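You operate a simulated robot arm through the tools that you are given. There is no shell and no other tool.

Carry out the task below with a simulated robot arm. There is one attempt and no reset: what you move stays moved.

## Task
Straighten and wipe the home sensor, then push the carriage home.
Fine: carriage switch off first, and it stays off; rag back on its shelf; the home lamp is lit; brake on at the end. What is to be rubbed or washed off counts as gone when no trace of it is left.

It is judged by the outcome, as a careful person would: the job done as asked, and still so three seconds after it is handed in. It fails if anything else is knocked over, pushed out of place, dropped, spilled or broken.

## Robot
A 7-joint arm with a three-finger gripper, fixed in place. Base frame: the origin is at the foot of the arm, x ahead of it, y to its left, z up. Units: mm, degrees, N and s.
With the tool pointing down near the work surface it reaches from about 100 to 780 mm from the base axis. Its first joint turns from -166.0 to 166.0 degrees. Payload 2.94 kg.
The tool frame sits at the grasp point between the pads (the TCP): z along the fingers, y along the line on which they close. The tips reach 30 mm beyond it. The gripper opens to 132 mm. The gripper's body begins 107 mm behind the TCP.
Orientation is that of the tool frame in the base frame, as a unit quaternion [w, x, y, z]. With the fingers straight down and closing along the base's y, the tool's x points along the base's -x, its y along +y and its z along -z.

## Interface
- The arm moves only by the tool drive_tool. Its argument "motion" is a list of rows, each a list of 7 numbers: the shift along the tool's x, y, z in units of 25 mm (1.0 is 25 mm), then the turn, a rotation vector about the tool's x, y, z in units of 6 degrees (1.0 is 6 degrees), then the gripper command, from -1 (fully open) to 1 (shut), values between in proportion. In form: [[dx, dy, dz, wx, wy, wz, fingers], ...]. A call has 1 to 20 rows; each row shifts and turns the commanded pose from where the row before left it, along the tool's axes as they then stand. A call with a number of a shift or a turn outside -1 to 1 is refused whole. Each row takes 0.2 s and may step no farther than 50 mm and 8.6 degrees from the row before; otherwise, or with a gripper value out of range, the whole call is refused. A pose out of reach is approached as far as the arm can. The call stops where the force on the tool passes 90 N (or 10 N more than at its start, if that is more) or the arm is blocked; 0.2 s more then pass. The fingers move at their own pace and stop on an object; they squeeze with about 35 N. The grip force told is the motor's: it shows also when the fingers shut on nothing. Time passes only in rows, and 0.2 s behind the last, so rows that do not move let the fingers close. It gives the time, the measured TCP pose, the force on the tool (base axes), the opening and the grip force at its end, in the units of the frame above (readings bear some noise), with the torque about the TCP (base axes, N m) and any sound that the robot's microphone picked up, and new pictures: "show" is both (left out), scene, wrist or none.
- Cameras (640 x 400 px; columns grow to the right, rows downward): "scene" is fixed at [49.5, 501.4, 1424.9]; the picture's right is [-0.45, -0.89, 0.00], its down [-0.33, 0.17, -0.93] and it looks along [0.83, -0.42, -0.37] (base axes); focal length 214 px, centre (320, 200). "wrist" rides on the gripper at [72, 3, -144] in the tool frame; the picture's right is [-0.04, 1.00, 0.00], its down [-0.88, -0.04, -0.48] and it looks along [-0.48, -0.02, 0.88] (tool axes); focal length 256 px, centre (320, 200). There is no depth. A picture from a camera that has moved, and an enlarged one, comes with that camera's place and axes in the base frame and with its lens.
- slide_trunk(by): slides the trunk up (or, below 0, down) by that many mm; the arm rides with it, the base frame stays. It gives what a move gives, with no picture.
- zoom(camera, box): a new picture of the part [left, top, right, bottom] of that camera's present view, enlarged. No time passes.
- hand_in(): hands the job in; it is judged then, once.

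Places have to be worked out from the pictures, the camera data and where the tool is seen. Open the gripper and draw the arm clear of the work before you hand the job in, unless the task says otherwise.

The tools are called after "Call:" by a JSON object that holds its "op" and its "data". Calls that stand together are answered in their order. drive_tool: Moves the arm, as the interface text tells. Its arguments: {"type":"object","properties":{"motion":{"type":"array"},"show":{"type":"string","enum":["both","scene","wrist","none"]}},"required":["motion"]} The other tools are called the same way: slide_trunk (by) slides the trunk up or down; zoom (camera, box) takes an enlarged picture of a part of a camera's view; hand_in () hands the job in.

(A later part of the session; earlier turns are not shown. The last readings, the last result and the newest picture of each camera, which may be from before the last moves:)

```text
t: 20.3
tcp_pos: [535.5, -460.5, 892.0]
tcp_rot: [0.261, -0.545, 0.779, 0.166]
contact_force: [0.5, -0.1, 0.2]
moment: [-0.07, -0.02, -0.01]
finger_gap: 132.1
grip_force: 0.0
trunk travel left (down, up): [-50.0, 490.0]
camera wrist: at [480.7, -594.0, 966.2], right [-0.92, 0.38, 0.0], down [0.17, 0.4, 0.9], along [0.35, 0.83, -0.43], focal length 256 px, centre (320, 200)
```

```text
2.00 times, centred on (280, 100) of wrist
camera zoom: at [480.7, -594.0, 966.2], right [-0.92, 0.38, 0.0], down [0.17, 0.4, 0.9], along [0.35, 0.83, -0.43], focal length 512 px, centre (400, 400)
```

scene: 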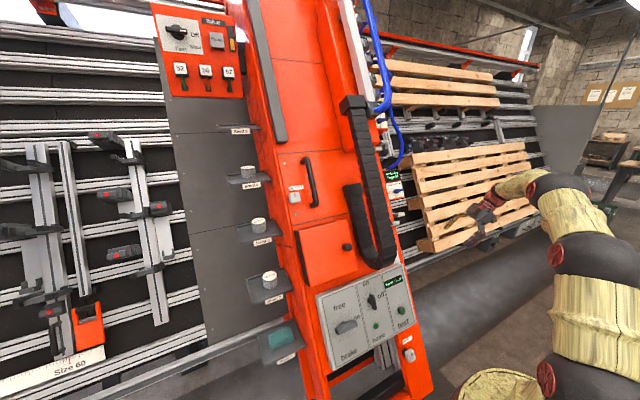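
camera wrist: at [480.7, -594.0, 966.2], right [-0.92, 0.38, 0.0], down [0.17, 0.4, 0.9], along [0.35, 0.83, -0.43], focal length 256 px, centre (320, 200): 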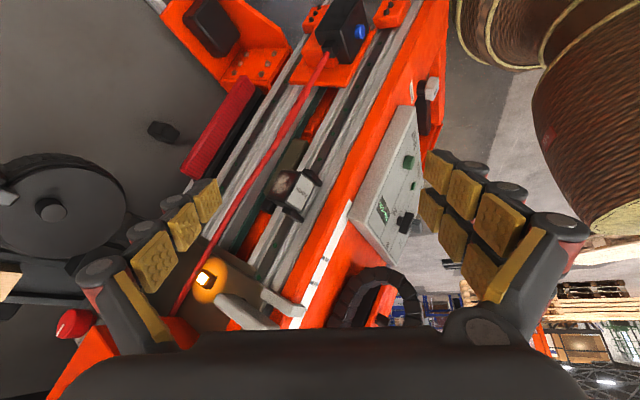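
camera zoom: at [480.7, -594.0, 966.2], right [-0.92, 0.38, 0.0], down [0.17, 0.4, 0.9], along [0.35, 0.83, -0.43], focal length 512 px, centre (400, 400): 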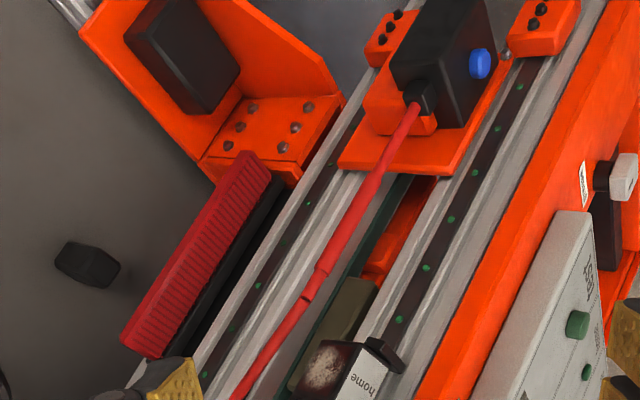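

Call:
{"op": "zoom", "data": {"camera": "wrist", "box": [270, 0, 450, 110]}}

Call:
{"op": "zoom", "data": {"camera": "wrist", "box": [250, 140, 340, 230]}}

Call:
{"op": "zoom", "data": {"camera": "wrist", "box": [160, 180, 340, 340]}}

```text
3.56 times, centred on (360, 55) of wrist
camera zoom: at [480.7, -594.0, 966.2], right [-0.92, 0.38, 0.0], down [0.17, 0.4, 0.9], along [0.35, 0.83, -0.43], focal length 910 px, centre (178, 716)
```

zoom: 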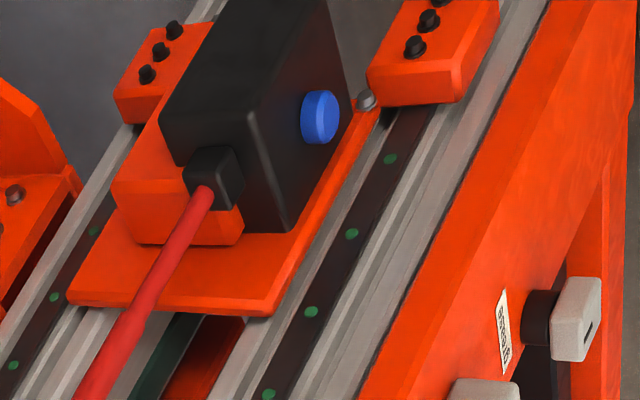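

```text
4.44 times, centred on (295, 185) of wrist
camera zoom: at [480.7, -594.0, 966.2], right [-0.92, 0.38, 0.0], down [0.17, 0.4, 0.9], along [0.35, 0.83, -0.43], focal length 1138 px, centre (431, 267)
```

zoom: 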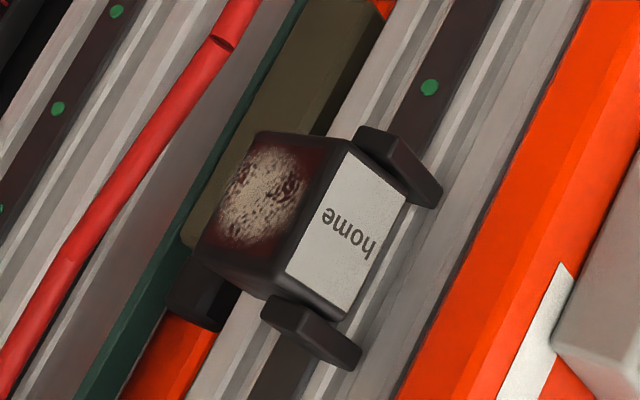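

```text
2.50 times, centred on (250, 260) of wrist
camera zoom: at [480.7, -594.0, 966.2], right [-0.92, 0.38, 0.0], down [0.17, 0.4, 0.9], along [0.35, 0.83, -0.43], focal length 640 px, centre (495, 50)
```

zoom: 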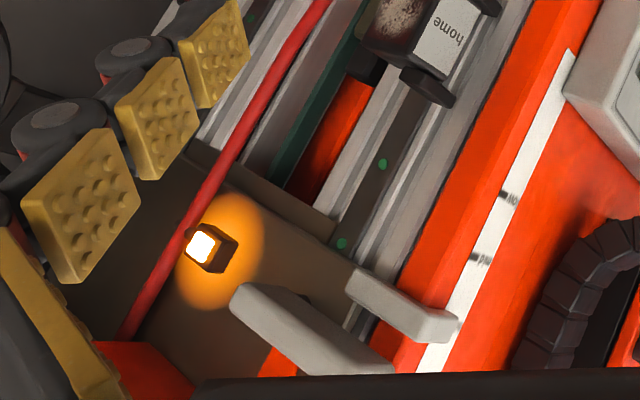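

The carriage (orange plate, black motor with blue button) is low on the rails, with its home sensor above it. I move the camera closer to judge the sensor's twist.

Call:
{"op": "drive_tool", "data": {"motion": [[-0.35, -0.23, 0.92, 0, 0, 0, -1], [-0.35, -0.23, 0.92, 0, 0, 0, -1], [-0.35, -0.23, 0.92, 0, 0, 0, -1], [-0.35, -0.23, 0.92, 0, 0, 0, -1], [-0.35, -0.23, 0.92, 0, 0, 0, -1]]}}

Call:
{"op": "zoom", "data": {"camera": "wrist", "box": [230, 110, 410, 260]}}

```text
t: 21.5
tcp_pos: [599.8, -375.2, 825.4]
tcp_rot: [0.26, -0.544, 0.78, 0.166]
contact_force: [-0.2, -0.6, 0.0]
moment: [0.0, -0.03, 0.02]
finger_gap: 131.9
grip_force: 0.0
trunk travel left (down, up): [-50.0, 490.0]
camera wrist: at [545.4, -507.8, 899.7], right [-0.92, 0.38, 0.0], down [0.17, 0.4, 0.9], along [0.35, 0.83, -0.43], focal length 256 px, centre (320, 200)
```

scene: 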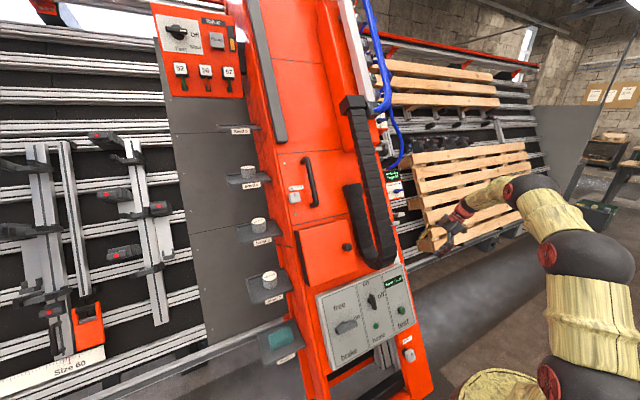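
wrist: 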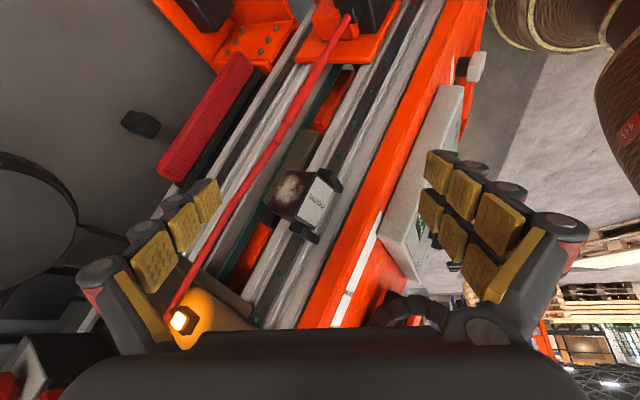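

```text
2.67 times, centred on (320, 185) of wrist
camera zoom: at [545.4, -507.8, 899.7], right [-0.92, 0.38, 0.0], down [0.17, 0.4, 0.9], along [0.35, 0.83, -0.43], focal length 683 px, centre (320, 240)
```

zoom: 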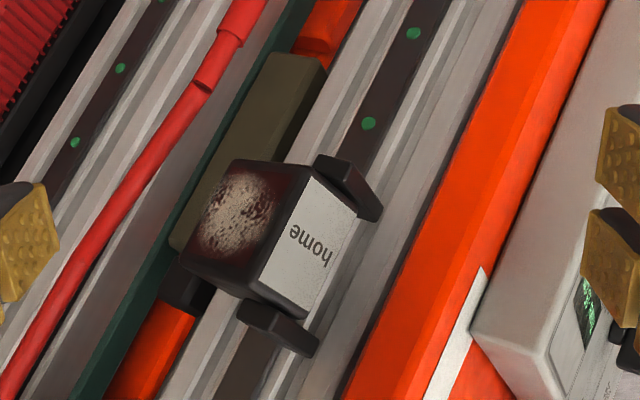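

Call:
{"op": "zoom", "data": {"camera": "wrist", "box": [260, 155, 350, 245]}}

Call:
{"op": "zoom", "data": {"camera": "wrist", "box": [270, 0, 430, 100]}}

```text
4.44 times, centred on (305, 200) of wrist
camera zoom: at [545.4, -507.8, 899.7], right [-0.92, 0.38, 0.0], down [0.17, 0.4, 0.9], along [0.35, 0.83, -0.43], focal length 1138 px, centre (387, 200)
```

zoom: 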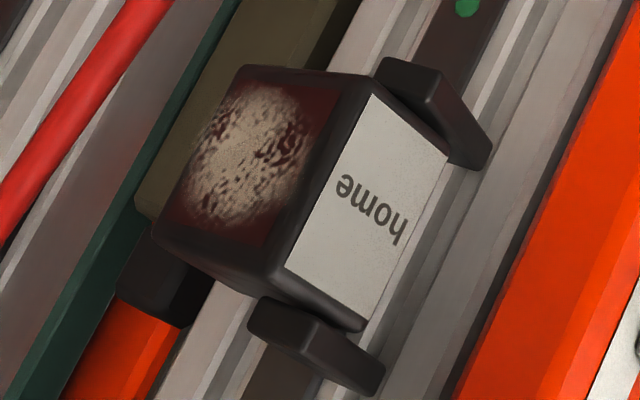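

```text
4.00 times, centred on (350, 50) of wrist
camera zoom: at [545.4, -507.8, 899.7], right [-0.92, 0.38, 0.0], down [0.17, 0.4, 0.9], along [0.35, 0.83, -0.43], focal length 1024 px, centre (200, 800)
```

zoom: 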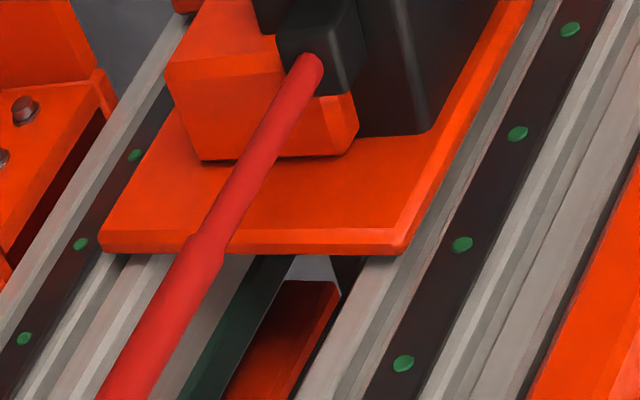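

The lugs are square to the flank while the sensor box is turned roughly 20° about the column axis, with its window smeared. The carriage switch (about [512, 33, 745], lever up at "on") has to be turned off first, so I retreat by the way I came.

Call:
{"op": "drive_tool", "data": {"motion": [[0.35, 0.23, -0.92, 0, 0, 0, -1], [0.35, 0.23, -0.92, 0, 0, 0, -1], [0.35, 0.23, -0.92, 0, 0, 0, -1], [0.35, 0.23, -0.92, 0, 0, 0, -1], [0.35, 0.23, -0.92, 0, 0, 0, -1], [-0.96, 0.2, -0.3, 0, 0, 0, -1], [-0.96, 0.2, -0.3, 0, 0, 0, -1], [-0.96, 0.2, -0.3, 0, 0, 0, -1], [-0.96, 0.2, -0.3, 0, 0, 0, -1], [-0.96, 0.2, -0.3, 0, 0, 0, -1], [0, 0.6, 0, 0.59, 0.02, 0.81, -1], [0, 0.6, 0, 0.59, 0.02, 0.81, -1], [0, 0.6, 0, 0.59, 0.02, 0.81, -1], [0, 0.6, 0, 0.59, 0.02, 0.81, -1], [0, 0.6, 0, 0.59, 0.02, 0.81, -1], [0, 0.6, 0, 0.59, 0.02, 0.81, -1]], "show": "none"}}

```text
t: 24.9
tcp_pos: [463.4, -328.5, 991.1]
tcp_rot: [0.301, -0.275, 0.91, 0.077]
contact_force: [0.2, 0.0, -0.5]
moment: [0.04, -0.02, 0.06]
finger_gap: 131.9
grip_force: 0.0
trunk travel left (down, up): [-50.0, 490.0]
```

Call:
{"op": "drive_tool", "data": {"motion": [[0, 1, 0, 0, 0, 0, -1], [0, 1, 0, 0, 0, 0, -1], [0, 1, 0, 0, 0, 0, -1], [0, 1, 0, 0, 0, 0, -1], [0, 1, 0, 0, 0, 0, -1], [0, 1, 0, 0, 0, 0, -1], [0, 1, 0, 0.545, 0.02, 0.75, -1], [0, 1, 0, 0.545, 0.02, 0.75, -1], [0, 1, 0, 0.545, 0.02, 0.75, -1], [0, 1, 0, 0.545, 0.02, 0.75, -1], [0, 1, 0, 0.545, 0.02, 0.75, -1], [0, 1, 0, 0.545, 0.02, 0.75, -1], [0, 1, 0, 0, 0, 0, -1], [0, 1, 0, 0, 0, 0, -1], [0, 1, 0, 0, 0, 0, -1]]}}

```text
t: 28.1
tcp_pos: [332.0, 11.1, 982.7]
tcp_rot: [0.311, -0.004, 0.95, -0.011]
contact_force: [0.0, -0.2, -0.2]
moment: [0.0, -0.01, -0.03]
finger_gap: 132.0
grip_force: 0.2
trunk travel left (down, up): [-50.0, 490.0]
camera wrist: at [189.2, 14.6, 1055.0], right [0.03, 1.0, 0.0], down [0.43, -0.02, 0.9], along [0.9, -0.03, -0.43], focal length 256 px, centre (320, 200)
```

scene: 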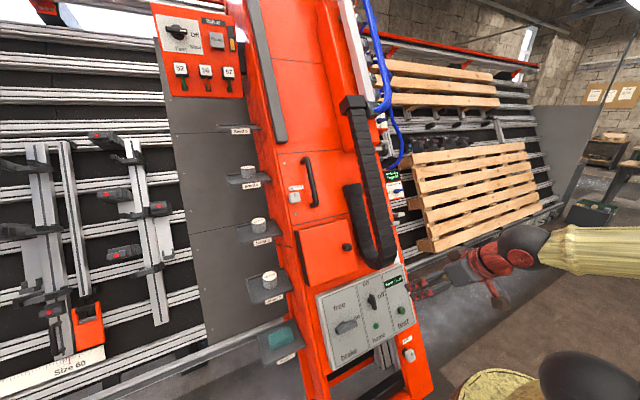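
wrist: 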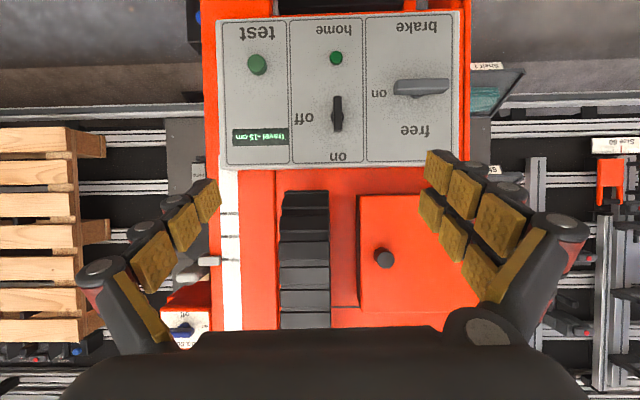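

Call:
{"op": "zoom", "data": {"camera": "wrist", "box": [210, 10, 470, 175]}}

Call:
{"op": "zoom", "data": {"camera": "wrist", "box": [300, 70, 380, 150]}}

```text
2.42 times, centred on (340, 92) of wrist
camera zoom: at [189.2, 14.6, 1055.0], right [0.03, 1.0, 0.0], down [0.43, -0.02, 0.9], along [0.9, -0.03, -0.43], focal length 621 px, centre (272, 461)
```

zoom: 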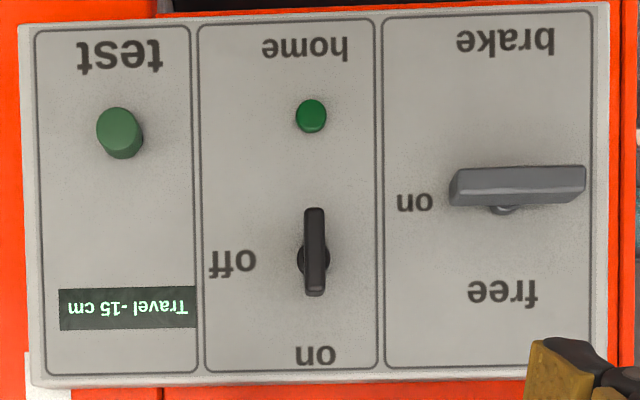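

```text
5.00 times, centred on (340, 110) of wrist
camera zoom: at [189.2, 14.6, 1055.0], right [0.03, 1.0, 0.0], down [0.43, -0.02, 0.9], along [0.9, -0.03, -0.43], focal length 1280 px, centre (220, 650)
```

zoom: 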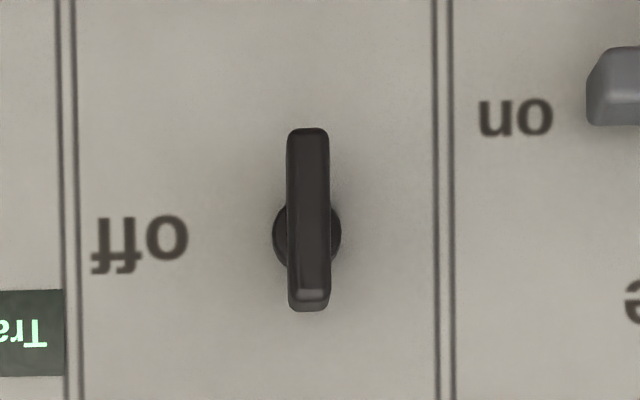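

The switch lever is a black bar about 58 mm long, vertical ("on"), pivot about [527, 34, 736]; "off" is to its right (-y). I go to a pre-grasp 100 mm off the panel, square to it, with the gripper half shut.

Call:
{"op": "drive_tool", "data": {"motion": [[0.126, 0.102, 0.99, 0, 0, 0, 0.3], [0.126, 0.102, 0.99, 0, 0, 0, 0.3], [0.126, 0.102, 0.99, 0, 0, 0, 0.3], [0.126, 0.102, 0.99, 0, 0, 0, 0.3], [0.126, 0.102, 0.99, 0, 0, 0, 0.3], [0.126, 0.102, 0.99, 0, 0, 0, 0.3], [0.126, 0.102, 0.99, 0, 0, 0, 0.3], [0.126, 0.102, 0.99, 0, 0, 0, 0.3], [0.126, 0.102, 0.99, 0, 0, 0, 0.3], [0, 0, 0, -0.175, -1, 0.128, 0.3], [0, 0, 0, 0, -1, 0, 0.3], [0, 0, 0, 0, -1, 0, 0.3], [0, 0, 0, 0, -1, 0, 0.3]]}}

```text
t: 30.9
tcp_pos: [429.8, 6.3, 788.7]
tcp_rot: [0.455, 0.014, 0.89, -0.037]
contact_force: [-0.7, -0.3, -0.1]
moment: [0.02, 0.01, -0.01]
finger_gap: 46.2
grip_force: 0.2
out of reach, approached as far as the arm can: row 11, 12, 13
trunk travel left (down, up): [-50.0, 490.0]
camera wrist: at [271.7, 18.4, 814.5], right [0.08, 1.0, -0.02], down [0.13, 0.01, 0.99], along [0.99, -0.08, -0.13], focal length 256 px, centre (320, 200)
```

scene: 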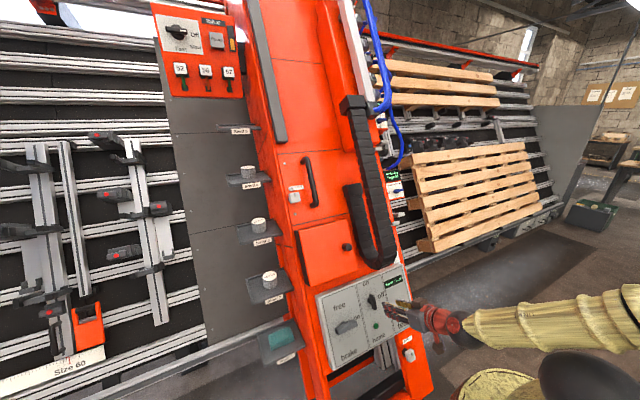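
wrist: 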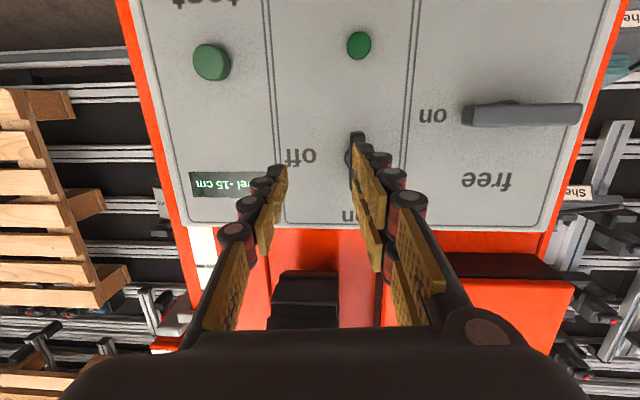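

That orientation is out of reach because the arm is folded too tightly at this trunk height. I back off and raise the trunk so the arm can reach down to the panel from above.

Call:
{"op": "drive_tool", "data": {"motion": [[0, 0, -1, 0, 0, 0, 0.3], [0, 0, -1, 0, 0, 0, 0.3]], "show": "none"}}

Call:
{"op": "slide_trunk", "data": {"by": 350}}

Call:
{"op": "zoom", "data": {"camera": "scene", "box": [0, 0, 640, 400]}}

```text
t: 31.7
tcp_pos: [404.2, 13.5, 841.3]
tcp_rot: [0.472, 0.014, 0.881, -0.031]
contact_force: [0.1, -0.3, -0.3]
moment: [0.03, -0.02, -0.02]
finger_gap: 46.2
grip_force: 0.1
trunk travel left (down, up): [-50.0, 490.0]
stopped in row 2: the arm was blocked; the commanded pose is now the measured one
```

```text
t: 35.1
tcp_pos: [404.6, 13.9, 1189.7]
tcp_rot: [0.473, 0.015, 0.881, -0.032]
contact_force: [-0.2, -0.1, 0.1]
moment: [0.02, -0.01, -0.01]
finger_gap: 46.1
grip_force: 0.0
trunk travel left (down, up): [-400.0, 140.0]
```

```text
1.00 times, centred on (320, 200) of scene (not enlarged: the box is as wide or as high as the picture)
camera zoom: at [49.5, 501.4, 1424.9], right [-0.45, -0.89, 0.0], down [-0.33, 0.17, -0.93], along [0.83, -0.42, -0.37], focal length 214 px, centre (320, 200)
```

zoom: 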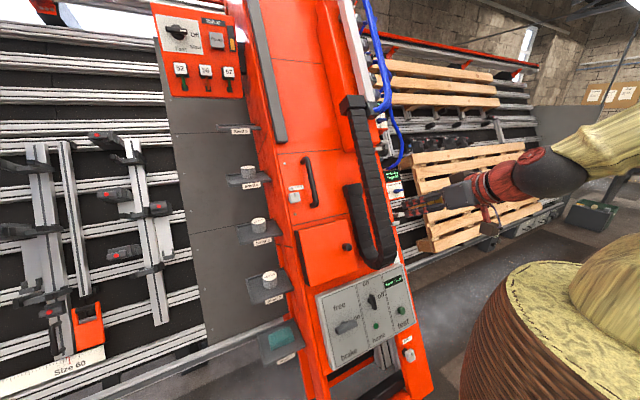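

Now I square the tool to the panel (pointing along the panel normal) and descend to the pre-grasp point in front of the switch.

Call:
{"op": "drive_tool", "data": {"motion": [[0, 0, 0, -0.81, -0.6, 0.325, 0.3], [0.95, 0.057, 0.664, 0, 0, 0, 0.3], [0.95, 0.057, 0.664, 0, 0, 0, 0.3], [0.95, 0.057, 0.664, 0, 0, 0, 0.3], [0.95, 0.057, 0.664, 0, 0, 0, 0.3], [0.95, 0.057, 0.664, 0, 0, 0, 0.3], [0.95, 0.057, 0.664, 0, 0, 0, 0.3], [0.95, 0.057, 0.664, 0, 0, 0, 0.3], [0.95, 0.057, 0.664, 0, 0, 0, 0.3], [0.95, 0.057, 0.664, 0, 0, 0, 0.3], [0.95, 0.057, 0.664, 0, 0, 0, 0.3], [0.95, 0.057, 0.664, 0, 0, 0, 0.3], [0.95, 0.057, 0.664, 0, 0, 0, 0.3], [0.95, 0.057, 0.664, 0, 0, 0, 0.3], [0.95, 0.057, 0.664, 0, 0, 0, 0.3]]}}

```text
t: 36.5
tcp_pos: [454.5, 38.1, 1203.9]
tcp_rot: [0.57, 0.013, 0.821, 0.026]
contact_force: [0.2, 0.3, -0.6]
moment: [0.0, 0.01, 0.03]
finger_gap: 46.2
grip_force: 0.1
out of reach, approached as far as the arm can: row 2, 3, 4, 5, 6
trunk travel left (down, up): [-400.0, 140.0]
stopped in row 6: the arm was blocked; the commanded pose is now the measured one
camera wrist: at [294.6, 39.6, 1186.1], right [0.01, 1.0, 0.1], down [-0.14, -0.1, 0.99], along [0.99, -0.02, 0.14], focal length 256 px, centre (320, 200)
```

scene: 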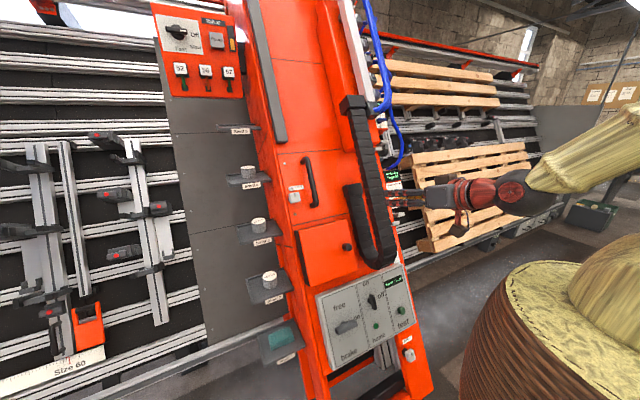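
wrist: 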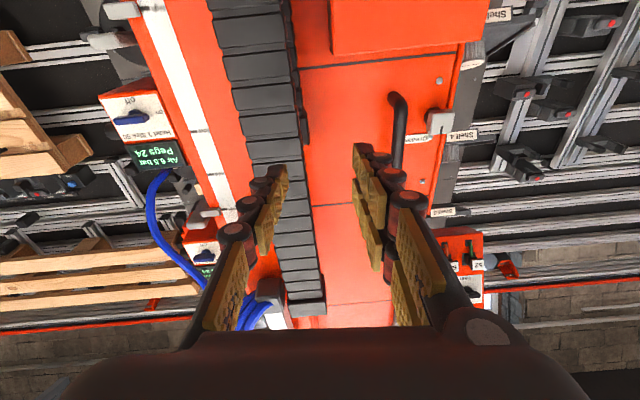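

The arm is folded against its joint limits in this pose. I first tilt the tool back toward 36° to get into a comfortable configuration, then see how it stands.

Call:
{"op": "drive_tool", "data": {"motion": [[0, 0, 0, 0, 0.93, -0.13, 0.3], [0, 0, 0, 0, 0.93, -0.13, 0.3], [0, 0, 0, 0, 0.93, -0.13, 0.3], [0, 0, 0, 0, 0.93, -0.13, 0.3], [0, 0, 0, 0, 0.93, -0.13, 0.3], [0, 0, 0, 0, 0.93, -0.13, 0.3]], "show": "scene"}}

```text
t: 37.9
tcp_pos: [453.6, 36.8, 1199.3]
tcp_rot: [0.307, -0.027, 0.951, 0.005]
contact_force: [1.0, -0.1, 0.6]
moment: [0.0, 0.12, -0.02]
finger_gap: 46.3
grip_force: 0.0
trunk travel left (down, up): [-400.0, 140.0]
```

scene: 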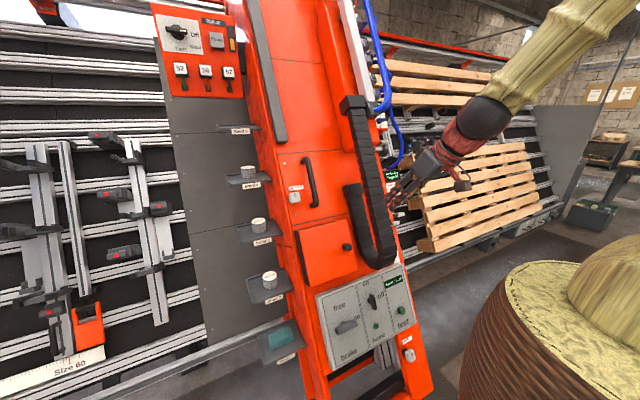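

The arm is now in a comfortable configuration. I lower the trunk 400 mm, which should bring the tool in front of the panel about 70 mm clear of it.

Call:
{"op": "slide_trunk", "data": {"by": -400}}

Call:
{"op": "drive_tool", "data": {"motion": [[0, 0, 0, 0, 0, 0, 0.3]]}}

```text
t: 41.7
tcp_pos: [452.8, 37.3, 801.1]
tcp_rot: [0.309, -0.027, 0.951, 0.005]
contact_force: [0.4, 0.2, -0.4]
moment: [0.0, 0.0, 0.0]
finger_gap: 46.3
grip_force: 0.1
trunk travel left (down, up): [0.0, 540.0]
```

```text
t: 42.1
tcp_pos: [453.2, 37.1, 801.8]
tcp_rot: [0.309, -0.027, 0.951, 0.005]
contact_force: [0.4, 0.2, 0.0]
moment: [0.02, 0.02, 0.02]
finger_gap: 46.3
grip_force: 0.2
trunk travel left (down, up): [0.0, 540.0]
camera wrist: at [309.7, 31.8, 875.6], right [-0.02, 1.0, 0.02], down [0.43, -0.01, 0.9], along [0.9, 0.03, -0.43], focal length 256 px, centre (320, 200)
```

scene: 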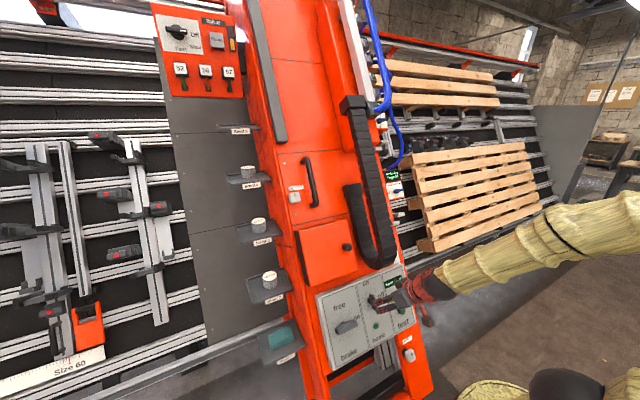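
wrist: 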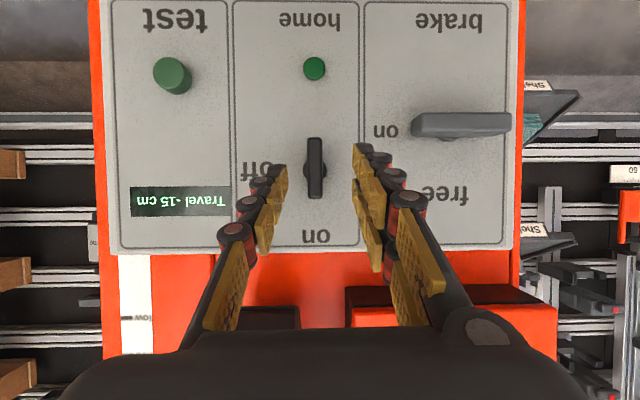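

The lever is centred between the fingers at about y=34.5. I tilt to 48°, correct the small yaw, and approach to 45 mm short of the grasp.

Call:
{"op": "drive_tool", "data": {"motion": [[0, 0, 0, 0.125, -1, 0.22, 0.3], [0, 0, 0, 0.125, -1, 0.22, 0.3], [0, -0.1, 0.73, 0, 0, 0, 0.3], [0, 0, 0, 0, 0, 0, 0.3]], "show": "wrist"}}

Call:
{"op": "zoom", "data": {"camera": "wrist", "box": [220, 50, 440, 280]}}

```text
t: 43.1
tcp_pos: [465.5, 36.0, 789.6]
tcp_rot: [0.407, 0.0, 0.914, 0.003]
contact_force: [1.3, -0.3, -0.1]
moment: [0.01, 0.01, 0.03]
finger_gap: 46.2
grip_force: 0.1
trunk travel left (down, up): [0.0, 540.0]
camera wrist: at [310.8, 36.3, 832.2], right [0.03, 1.0, 0.04], down [0.23, -0.04, 0.97], along [0.97, -0.02, -0.23], focal length 256 px, centre (320, 200)
```

wrist: 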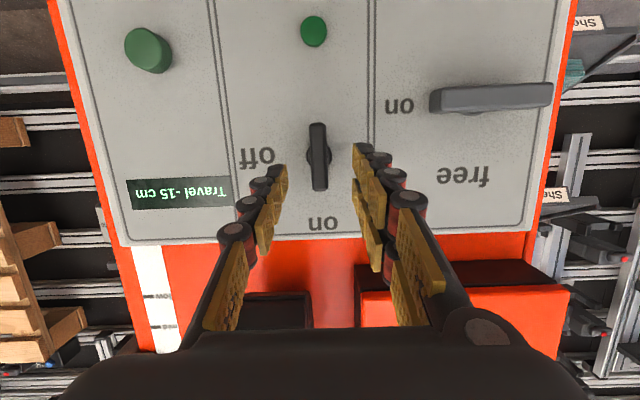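

```text
1.74 times, centred on (330, 165) of wrist
camera zoom: at [310.8, 36.3, 832.2], right [0.03, 1.0, 0.04], down [0.23, -0.04, 0.97], along [0.97, -0.02, -0.23], focal length 445 px, centre (303, 261)
```

zoom: 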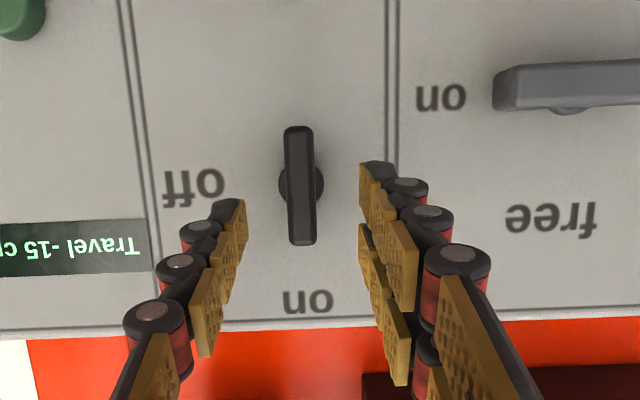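

Reachable now and aligned. I advance 37 mm along the fingers toward the lever and check.

Call:
{"op": "drive_tool", "data": {"motion": [[0, -0.02, 0.5, 0, 0, 0, 0.3], [0, -0.02, 0.5, 0, 0, 0, 0.3], [0, -0.02, 0.5, 0, 0, 0, 0.3], [0, 0, 0, 0, 0, 0, 0.3]], "show": "wrist"}}

Call:
{"op": "zoom", "data": {"camera": "wrist", "box": [230, 80, 410, 240]}}

Call:
{"op": "zoom", "data": {"camera": "scene", "box": [320, 260, 440, 350]}}

```text
t: 44.1
tcp_pos: [494.0, 34.0, 765.0]
tcp_rot: [0.407, -0.001, 0.913, 0.003]
contact_force: [0.0, -0.3, 0.5]
moment: [0.0, -0.05, 0.03]
finger_gap: 46.3
grip_force: 0.1
trunk travel left (down, up): [0.0, 540.0]
camera wrist: at [339.0, 35.0, 807.3], right [0.03, 1.0, 0.04], down [0.23, -0.04, 0.97], along [0.97, -0.02, -0.24], focal length 256 px, centre (320, 200)
```

wrist: 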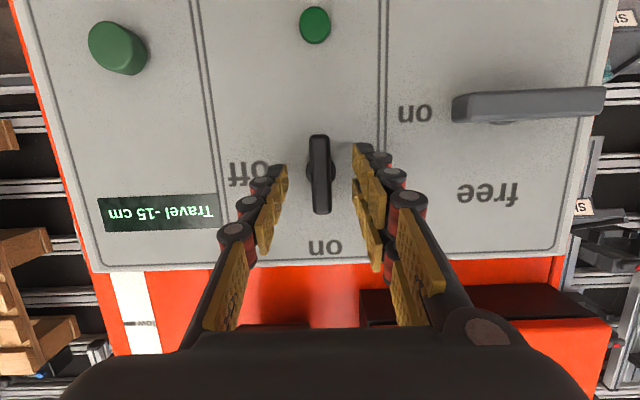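

```text
2.50 times, centred on (320, 160) of wrist
camera zoom: at [339.0, 35.0, 807.3], right [0.03, 1.0, 0.04], down [0.23, -0.04, 0.97], along [0.97, -0.02, -0.24], focal length 640 px, centre (320, 300)
```

zoom: 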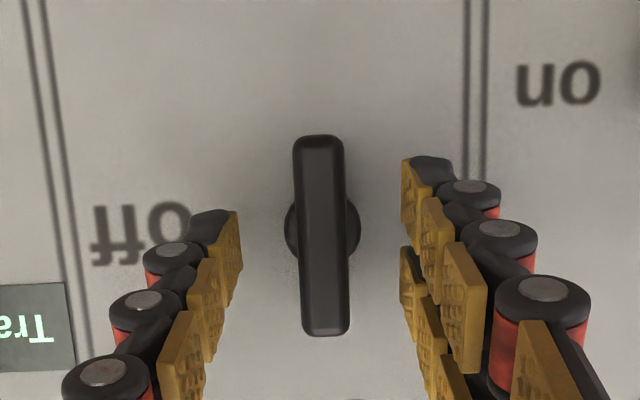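

```text
4.44 times, centred on (380, 305) of scene
camera zoom: at [49.5, 501.4, 1424.9], right [-0.45, -0.89, 0.0], down [-0.33, 0.17, -0.93], along [0.83, -0.42, -0.37], focal length 953 px, centre (53, -267)
```

zoom: 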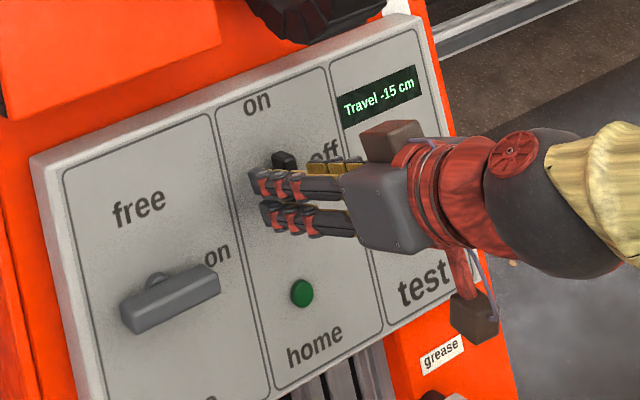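

Tips are about 16 mm off the panel and in line with the lever. I advance another 7 mm and close on the lever.

Call:
{"op": "drive_tool", "data": {"motion": [[0, 0, 0.28, 0, 0, 0, 0.3], [0, 0, 0, 0, 0, 0, 0.6], [0, 0, 0, 0, 0, 0, 1], [0, 0, 0, 0, 0, 0, 1], [0, 0, 0, 0, 0, 0, 1]], "show": "wrist"}}

Call:
{"op": "zoom", "data": {"camera": "scene", "box": [320, 260, 440, 350]}}

```text
t: 45.3
tcp_pos: [499.8, 34.8, 760.2]
tcp_rot: [0.407, 0.0, 0.914, 0.003]
contact_force: [1.9, 7.4, -2.0]
moment: [0.16, 0.01, 0.14]
finger_gap: 13.9
grip_force: 29.4
trunk travel left (down, up): [0.0, 540.0]
camera wrist: at [344.5, 35.6, 802.5], right [0.03, 1.0, 0.04], down [0.24, -0.04, 0.97], along [0.97, -0.02, -0.24], focal length 256 px, centre (320, 200)
```

wrist: 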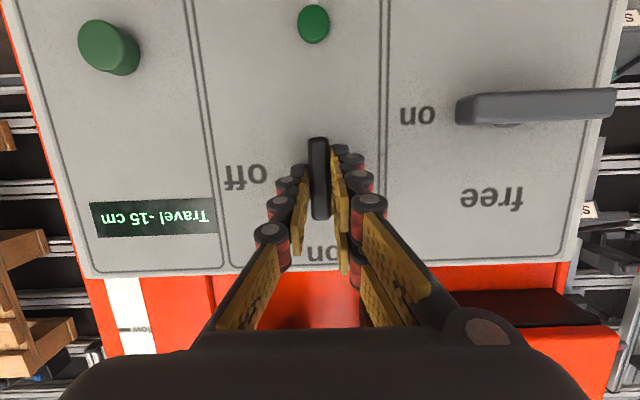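

```text
4.44 times, centred on (380, 305) of scene
camera zoom: at [49.5, 501.4, 1424.9], right [-0.45, -0.89, 0.0], down [-0.33, 0.17, -0.93], along [0.83, -0.42, -0.37], focal length 953 px, centre (53, -267)
```

zoom: 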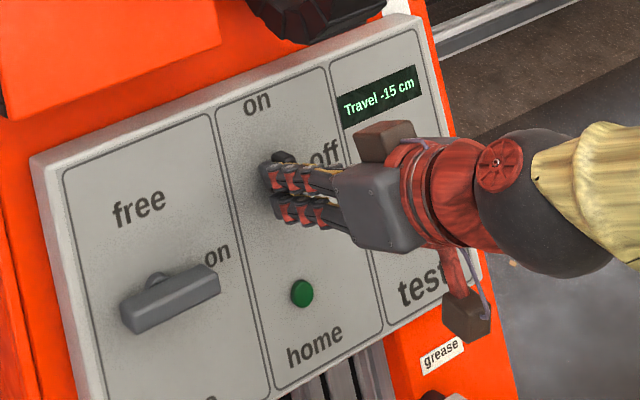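

Gripped the lever (13.9 mm). I turn it clockwise about the panel normal, first 30°, watching forces.

Call:
{"op": "drive_tool", "data": {"motion": [[0, -0.031, 0, -0.208, 0, 0.978, 1], [0, -0.031, 0, -0.208, 0, 0.978, 1], [0, -0.031, 0, -0.208, 0, 0.978, 1], [0, -0.031, 0, -0.208, 0, 0.978, 1], [0, -0.031, 0, -0.208, 0, 0.978, 1]], "show": "wrist"}}

```text
t: 46.2
tcp_pos: [494.0, 37.0, 769.7]
tcp_rot: [0.399, 0.155, 0.898, 0.1]
contact_force: [26.1, -93.1, -22.5]
moment: [-2.51, -1.32, -0.89]
finger_gap: 27.9
grip_force: 45.3
out of reach, approached as far as the arm can: row 3, 4
trunk travel left (down, up): [0.0, 540.0]
stopped in row 4: the force on the tool passed its limit at 186 N (the readings are from after the stop); the commanded pose is now the measured one
camera wrist: at [341.8, 56.8, 814.8], right [0.23, 0.92, 0.33], down [0.19, -0.38, 0.91], along [0.95, -0.14, -0.26], focal length 256 px, centre (320, 200)
```

wrist: 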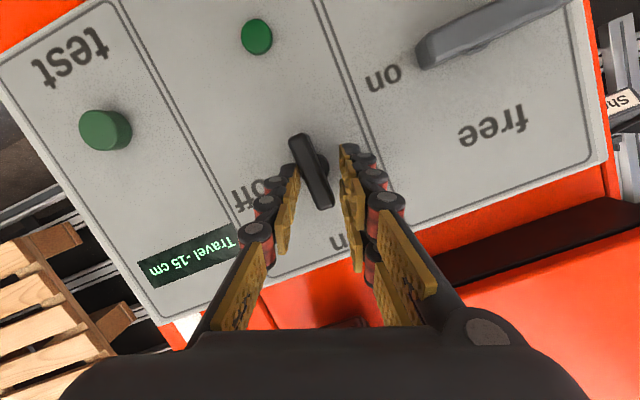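

The turn about the panel normal swung the wrist out of reach and it pressed on the lever. I open the gripper to release it and look at the lever's state.

Call:
{"op": "drive_tool", "data": {"motion": [[0, 0, 0, 0, 0, 0, 0.2], [0, 0, 0, 0, 0, 0, 0.2], [0, 0, -0.6, 0, 0, 0, 0.2], [0, 0, -0.6, 0, 0, 0, 0.2]]}}

Call:
{"op": "zoom", "data": {"camera": "wrist", "box": [220, 60, 420, 260]}}

```text
t: 47.2
tcp_pos: [470.7, 43.2, 789.0]
tcp_rot: [0.398, 0.151, 0.899, 0.101]
contact_force: [0.0, 0.1, -0.4]
moment: [0.02, 0.0, 0.0]
finger_gap: 52.6
grip_force: 0.0
trunk travel left (down, up): [0.0, 540.0]
camera wrist: at [317.4, 62.2, 836.3], right [0.22, 0.92, 0.33], down [0.2, -0.37, 0.91], along [0.96, -0.13, -0.26], focal length 256 px, centre (320, 200)
```

scene: 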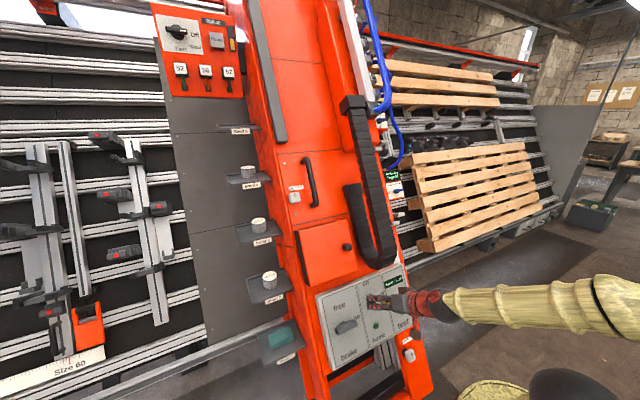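
wrist: 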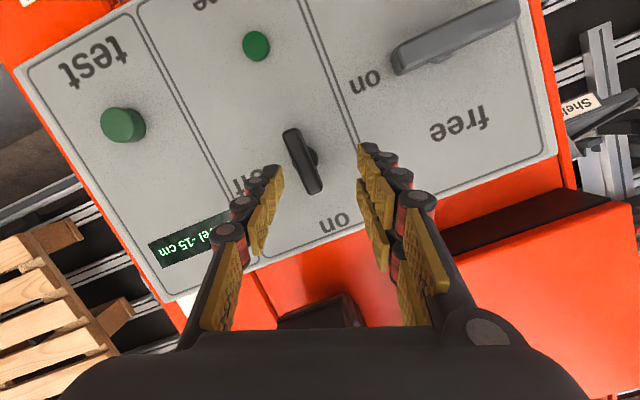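

```text
2.00 times, centred on (320, 160) of wrist
camera zoom: at [317.4, 62.2, 836.3], right [0.22, 0.92, 0.33], down [0.2, -0.37, 0.91], along [0.96, -0.13, -0.26], focal length 512 px, centre (320, 280)
```

zoom: 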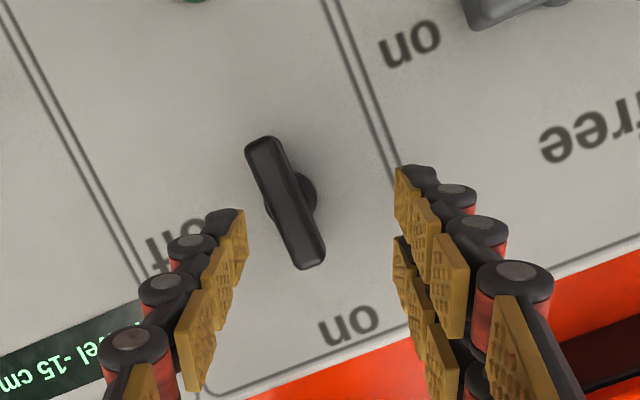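

The lever hasn't turned. I'll instead push its upper end sideways toward "off" with the closed fingertips, so I square the tool again, close the gripper and line up to the left of the lever's top.

Call:
{"op": "drive_tool", "data": {"motion": [[0, 0, 0, 0.142, -0.04, -0.86, 0.5], [0, 0, 0, 0.142, -0.04, -0.86, 0.8], [0, 0, 0, 0.142, -0.04, -0.86, 1], [0, 0, 0, 0.142, -0.04, -0.86, 1], [-0.73, 0.44, 0.2, 0, 0, 0, 1], [0, 0, 0, 0, 0, 0, 1]]}}

Call:
{"op": "zoom", "data": {"camera": "wrist", "box": [220, 60, 420, 260]}}

```text
t: 48.6
tcp_pos: [485.1, 55.2, 799.5]
tcp_rot: [0.413, -0.001, 0.911, 0.0]
contact_force: [-0.3, -0.2, 0.2]
moment: [0.0, 0.02, 0.02]
finger_gap: 0.0
grip_force: 27.7
trunk travel left (down, up): [0.0, 540.0]
camera wrist: at [330.0, 56.6, 840.8], right [0.03, 1.0, 0.03], down [0.22, -0.04, 0.97], along [0.97, -0.02, -0.22], focal length 256 px, centre (320, 200)
```

scene: 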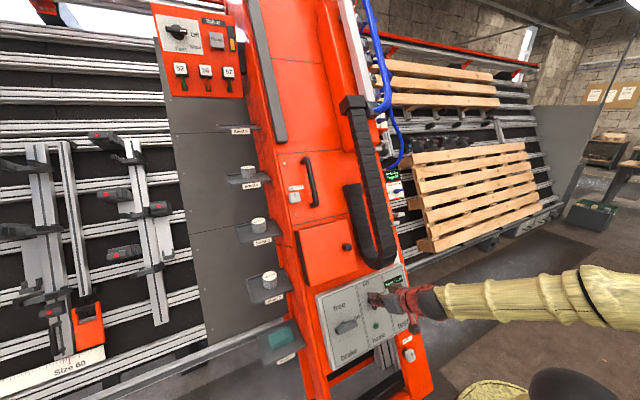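
wrist: 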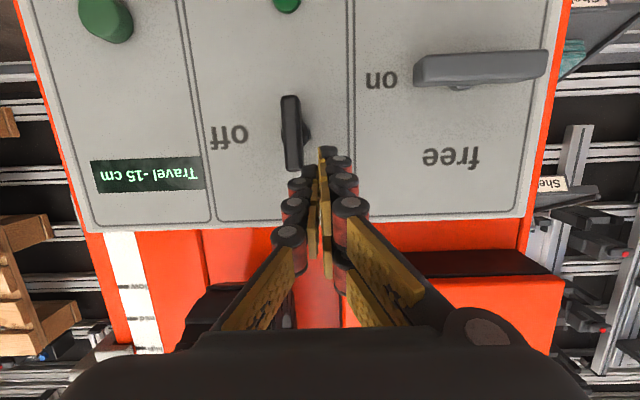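

```text
2.00 times, centred on (320, 160) of wrist
camera zoom: at [330.0, 56.6, 840.8], right [0.03, 1.0, 0.03], down [0.22, -0.04, 0.97], along [0.97, -0.02, -0.22], focal length 512 px, centre (320, 280)
```

zoom: 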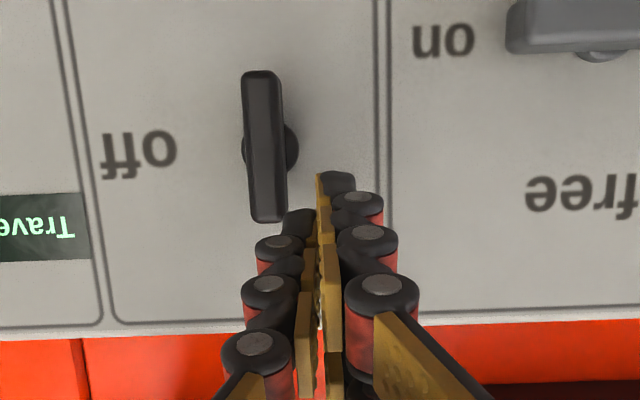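

The closed tips are left of the lever's upper end. I advance 30 mm so they sit beside it, then push toward -y in small steps.

Call:
{"op": "drive_tool", "data": {"motion": [[0, 0, 0.6, 0, 0, 0, 1], [0, 0, 0.6, 0, 0, 0, 1], [0, 0, 0, 0, 0, 0, 1]], "show": "wrist"}}

Call:
{"op": "zoom", "data": {"camera": "wrist", "box": [220, 60, 420, 260]}}

Call:
{"op": "zoom", "data": {"camera": "scene", "box": [320, 260, 440, 350]}}

```text
t: 49.5
tcp_pos: [508.2, 56.2, 781.2]
tcp_rot: [0.413, -0.001, 0.911, 0.0]
contact_force: [-2.7, 15.8, 3.3]
moment: [0.05, 0.0, 0.1]
finger_gap: 0.0
grip_force: 28.7
trunk travel left (down, up): [0.0, 540.0]
camera wrist: at [352.6, 57.7, 821.6], right [0.03, 1.0, 0.03], down [0.22, -0.04, 0.97], along [0.97, -0.02, -0.22], focal length 256 px, centre (320, 200)
```

wrist: 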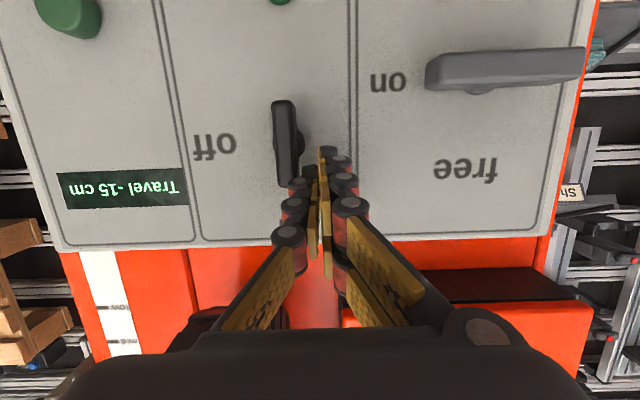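

```text
2.00 times, centred on (320, 160) of wrist
camera zoom: at [352.6, 57.7, 821.6], right [0.03, 1.0, 0.03], down [0.22, -0.04, 0.97], along [0.97, -0.02, -0.22], focal length 512 px, centre (320, 280)
```

zoom: 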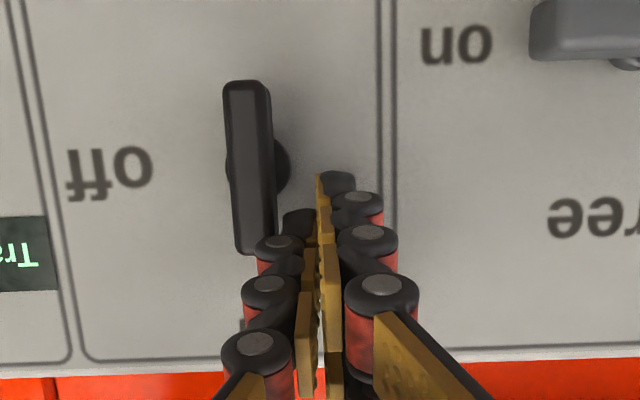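

```text
4.44 times, centred on (380, 305) of scene
camera zoom: at [49.5, 501.4, 1424.9], right [-0.45, -0.89, 0.0], down [-0.33, 0.17, -0.93], along [0.83, -0.42, -0.37], focal length 953 px, centre (53, -267)
```

zoom: 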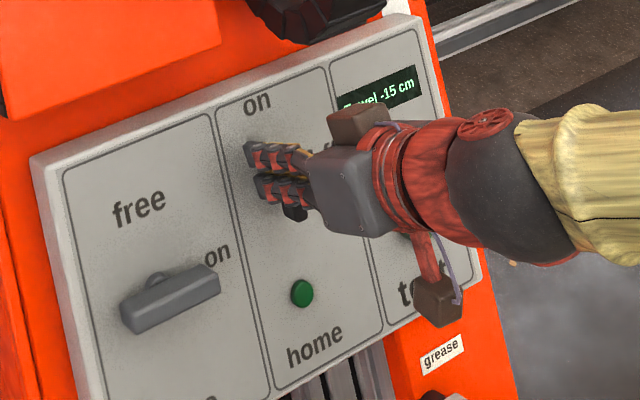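

Already lightly touching the lever (16 N sideways). I push toward -y 20 mm in small steps.

Call:
{"op": "drive_tool", "data": {"motion": [[-0.03, -0.16, 0, 0, 0, 0, 1], [-0.03, -0.16, 0, 0, 0, 0, 1], [-0.03, -0.16, 0, 0, 0, 0, 1], [-0.03, -0.16, 0, 0, 0, 0, 1], [-0.03, -0.16, 0, 0, 0, 0, 1]], "show": "wrist"}}

Call:
{"op": "zoom", "data": {"camera": "wrist", "box": [220, 60, 420, 260]}}

```text
t: 50.2
tcp_pos: [508.7, 55.0, 780.9]
tcp_rot: [0.412, -0.01, 0.911, 0.013]
contact_force: [-13.9, 59.0, 4.8]
moment: [0.25, 0.05, 0.24]
finger_gap: 0.0
grip_force: 28.7
trunk travel left (down, up): [0.0, 540.0]
stopped in row 3: the force on the tool passed its limit at 94 N (the readings are from after the stop); the commanded pose is now the measured one
camera wrist: at [352.4, 52.2, 822.6], right [0.0, 1.0, 0.05], down [0.23, -0.05, 0.97], along [0.97, 0.01, -0.23], focal length 256 px, centre (320, 200)
```

wrist: 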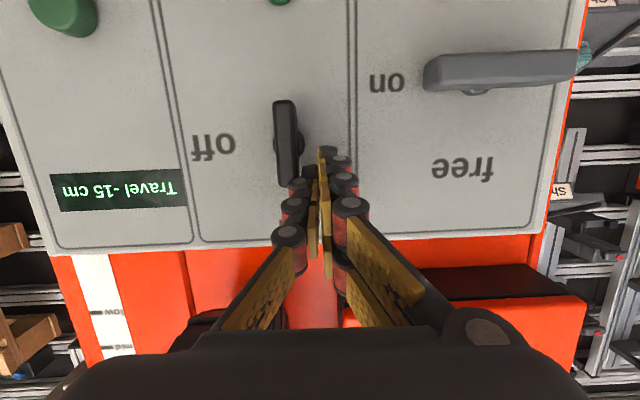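

```text
2.00 times, centred on (320, 160) of wrist
camera zoom: at [352.4, 52.2, 822.6], right [0.0, 1.0, 0.05], down [0.23, -0.05, 0.97], along [0.97, 0.01, -0.23], focal length 512 px, centre (320, 280)
```

zoom: 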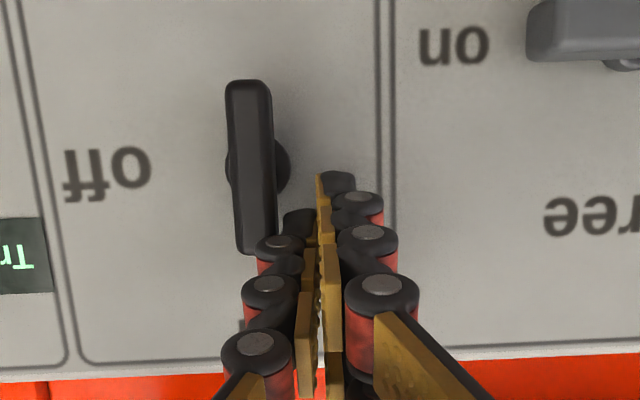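

The lever does not yield clockwise even at 94 N, so it seems to be against a stop that way. I retreat, re-grip it and test a counter-clockwise turn.

Call:
{"op": "drive_tool", "data": {"motion": [[0, 0.1, -0.7, 0.3, 0, 0, 1], [0, 0, -0.7, 0, 0, 0, 0.3], [0.84, -0.85, 0.29, 0, 0, 0, 0.3], [0, 0, 0.35, 0, 0, 0, 0.3], [0, 0, 0.35, 0, 0, 0, 0.3], [0, 0, 0.35, 0, 0, 0, 0.3], [0, 0, 0.35, 0, 0, 0, 0.3]], "show": "wrist"}}

Call:
{"op": "zoom", "data": {"camera": "wrist", "box": [220, 60, 420, 260]}}

```text
t: 51.9
tcp_pos: [500.4, 28.9, 759.6]
tcp_rot: [0.411, 0.002, 0.912, -0.006]
contact_force: [-0.8, -0.6, -0.1]
moment: [0.01, 0.02, 0.03]
finger_gap: 46.1
grip_force: 0.1
trunk travel left (down, up): [0.0, 540.0]
camera wrist: at [344.8, 31.9, 801.4], right [0.04, 1.0, 0.02], down [0.23, -0.03, 0.97], along [0.97, -0.03, -0.23], focal length 256 px, centre (320, 200)
```

wrist: 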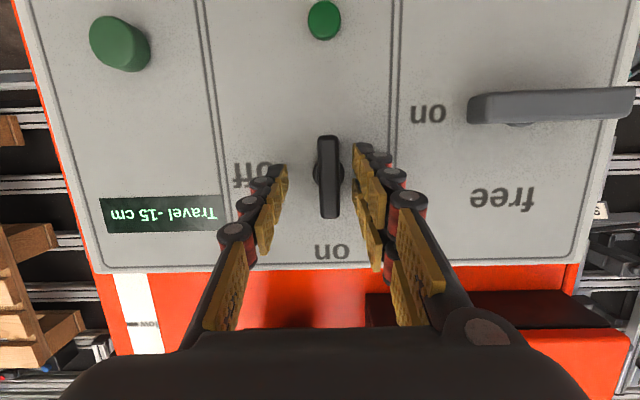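

```text
2.00 times, centred on (320, 160) of wrist
camera zoom: at [344.8, 31.9, 801.4], right [0.04, 1.0, 0.02], down [0.23, -0.03, 0.97], along [0.97, -0.03, -0.23], focal length 512 px, centre (320, 280)
```

zoom: 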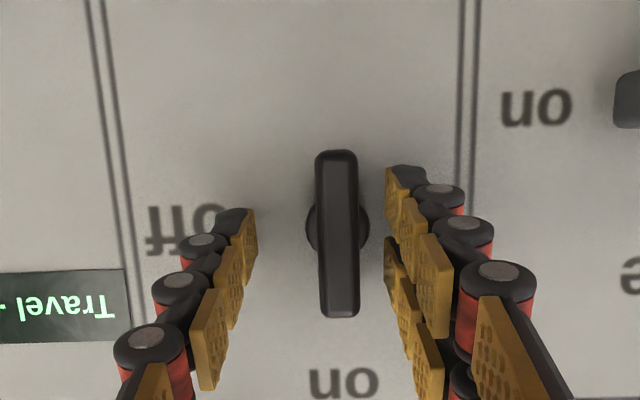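

I shift 5.5 mm left to centre on the lever, close, and turn 12° counter-clockwise as a test.

Call:
{"op": "drive_tool", "data": {"motion": [[0, 0.22, 0, 0, 0, 0, 0.3], [0, 0, 0, 0, 0, 0, 0.7], [0, 0, 0, 0, 0, 0, 1], [0, 0, 0, 0, 0, 0, 1], [0, 0, 0, 0, 0, 0, 1], [0, 0, 0, 0, 0, -0.7, 1], [0, 0, 0, 0, 0, -0.7, 1], [0, 0, 0, 0, 0, -0.7, 1]], "show": "wrist"}}

Call:
{"op": "zoom", "data": {"camera": "wrist", "box": [220, 60, 420, 260]}}

```text
t: 53.6
tcp_pos: [500.1, 34.9, 759.5]
tcp_rot: [0.408, -0.1, 0.906, -0.051]
contact_force: [3.9, 10.6, -2.9]
moment: [-0.24, 0.09, -0.66]
finger_gap: 14.1
grip_force: 40.3
trunk travel left (down, up): [0.0, 540.0]
camera wrist: at [345.8, 22.7, 802.7], right [-0.11, 0.98, -0.14], down [0.22, 0.16, 0.96], along [0.97, 0.07, -0.23], focal length 256 px, centre (320, 200)
```

wrist: 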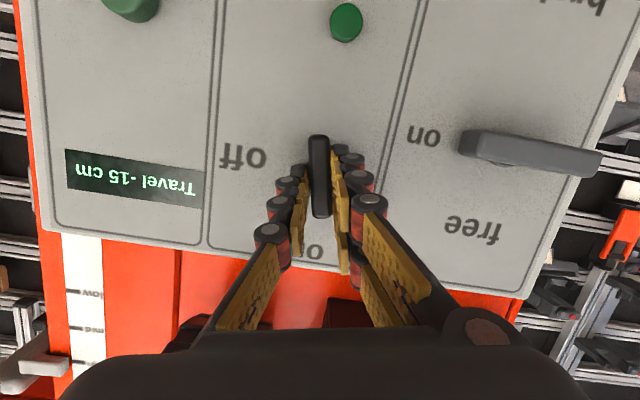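

```text
2.00 times, centred on (320, 160) of wrist
camera zoom: at [345.8, 22.7, 802.7], right [-0.11, 0.98, -0.14], down [0.22, 0.16, 0.96], along [0.97, 0.07, -0.23], focal length 512 px, centre (320, 280)
```

zoom: 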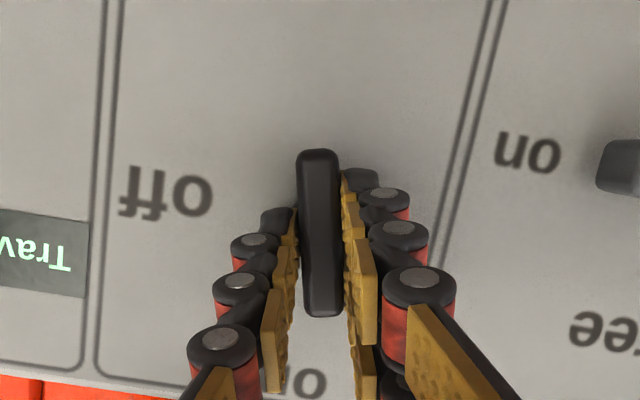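

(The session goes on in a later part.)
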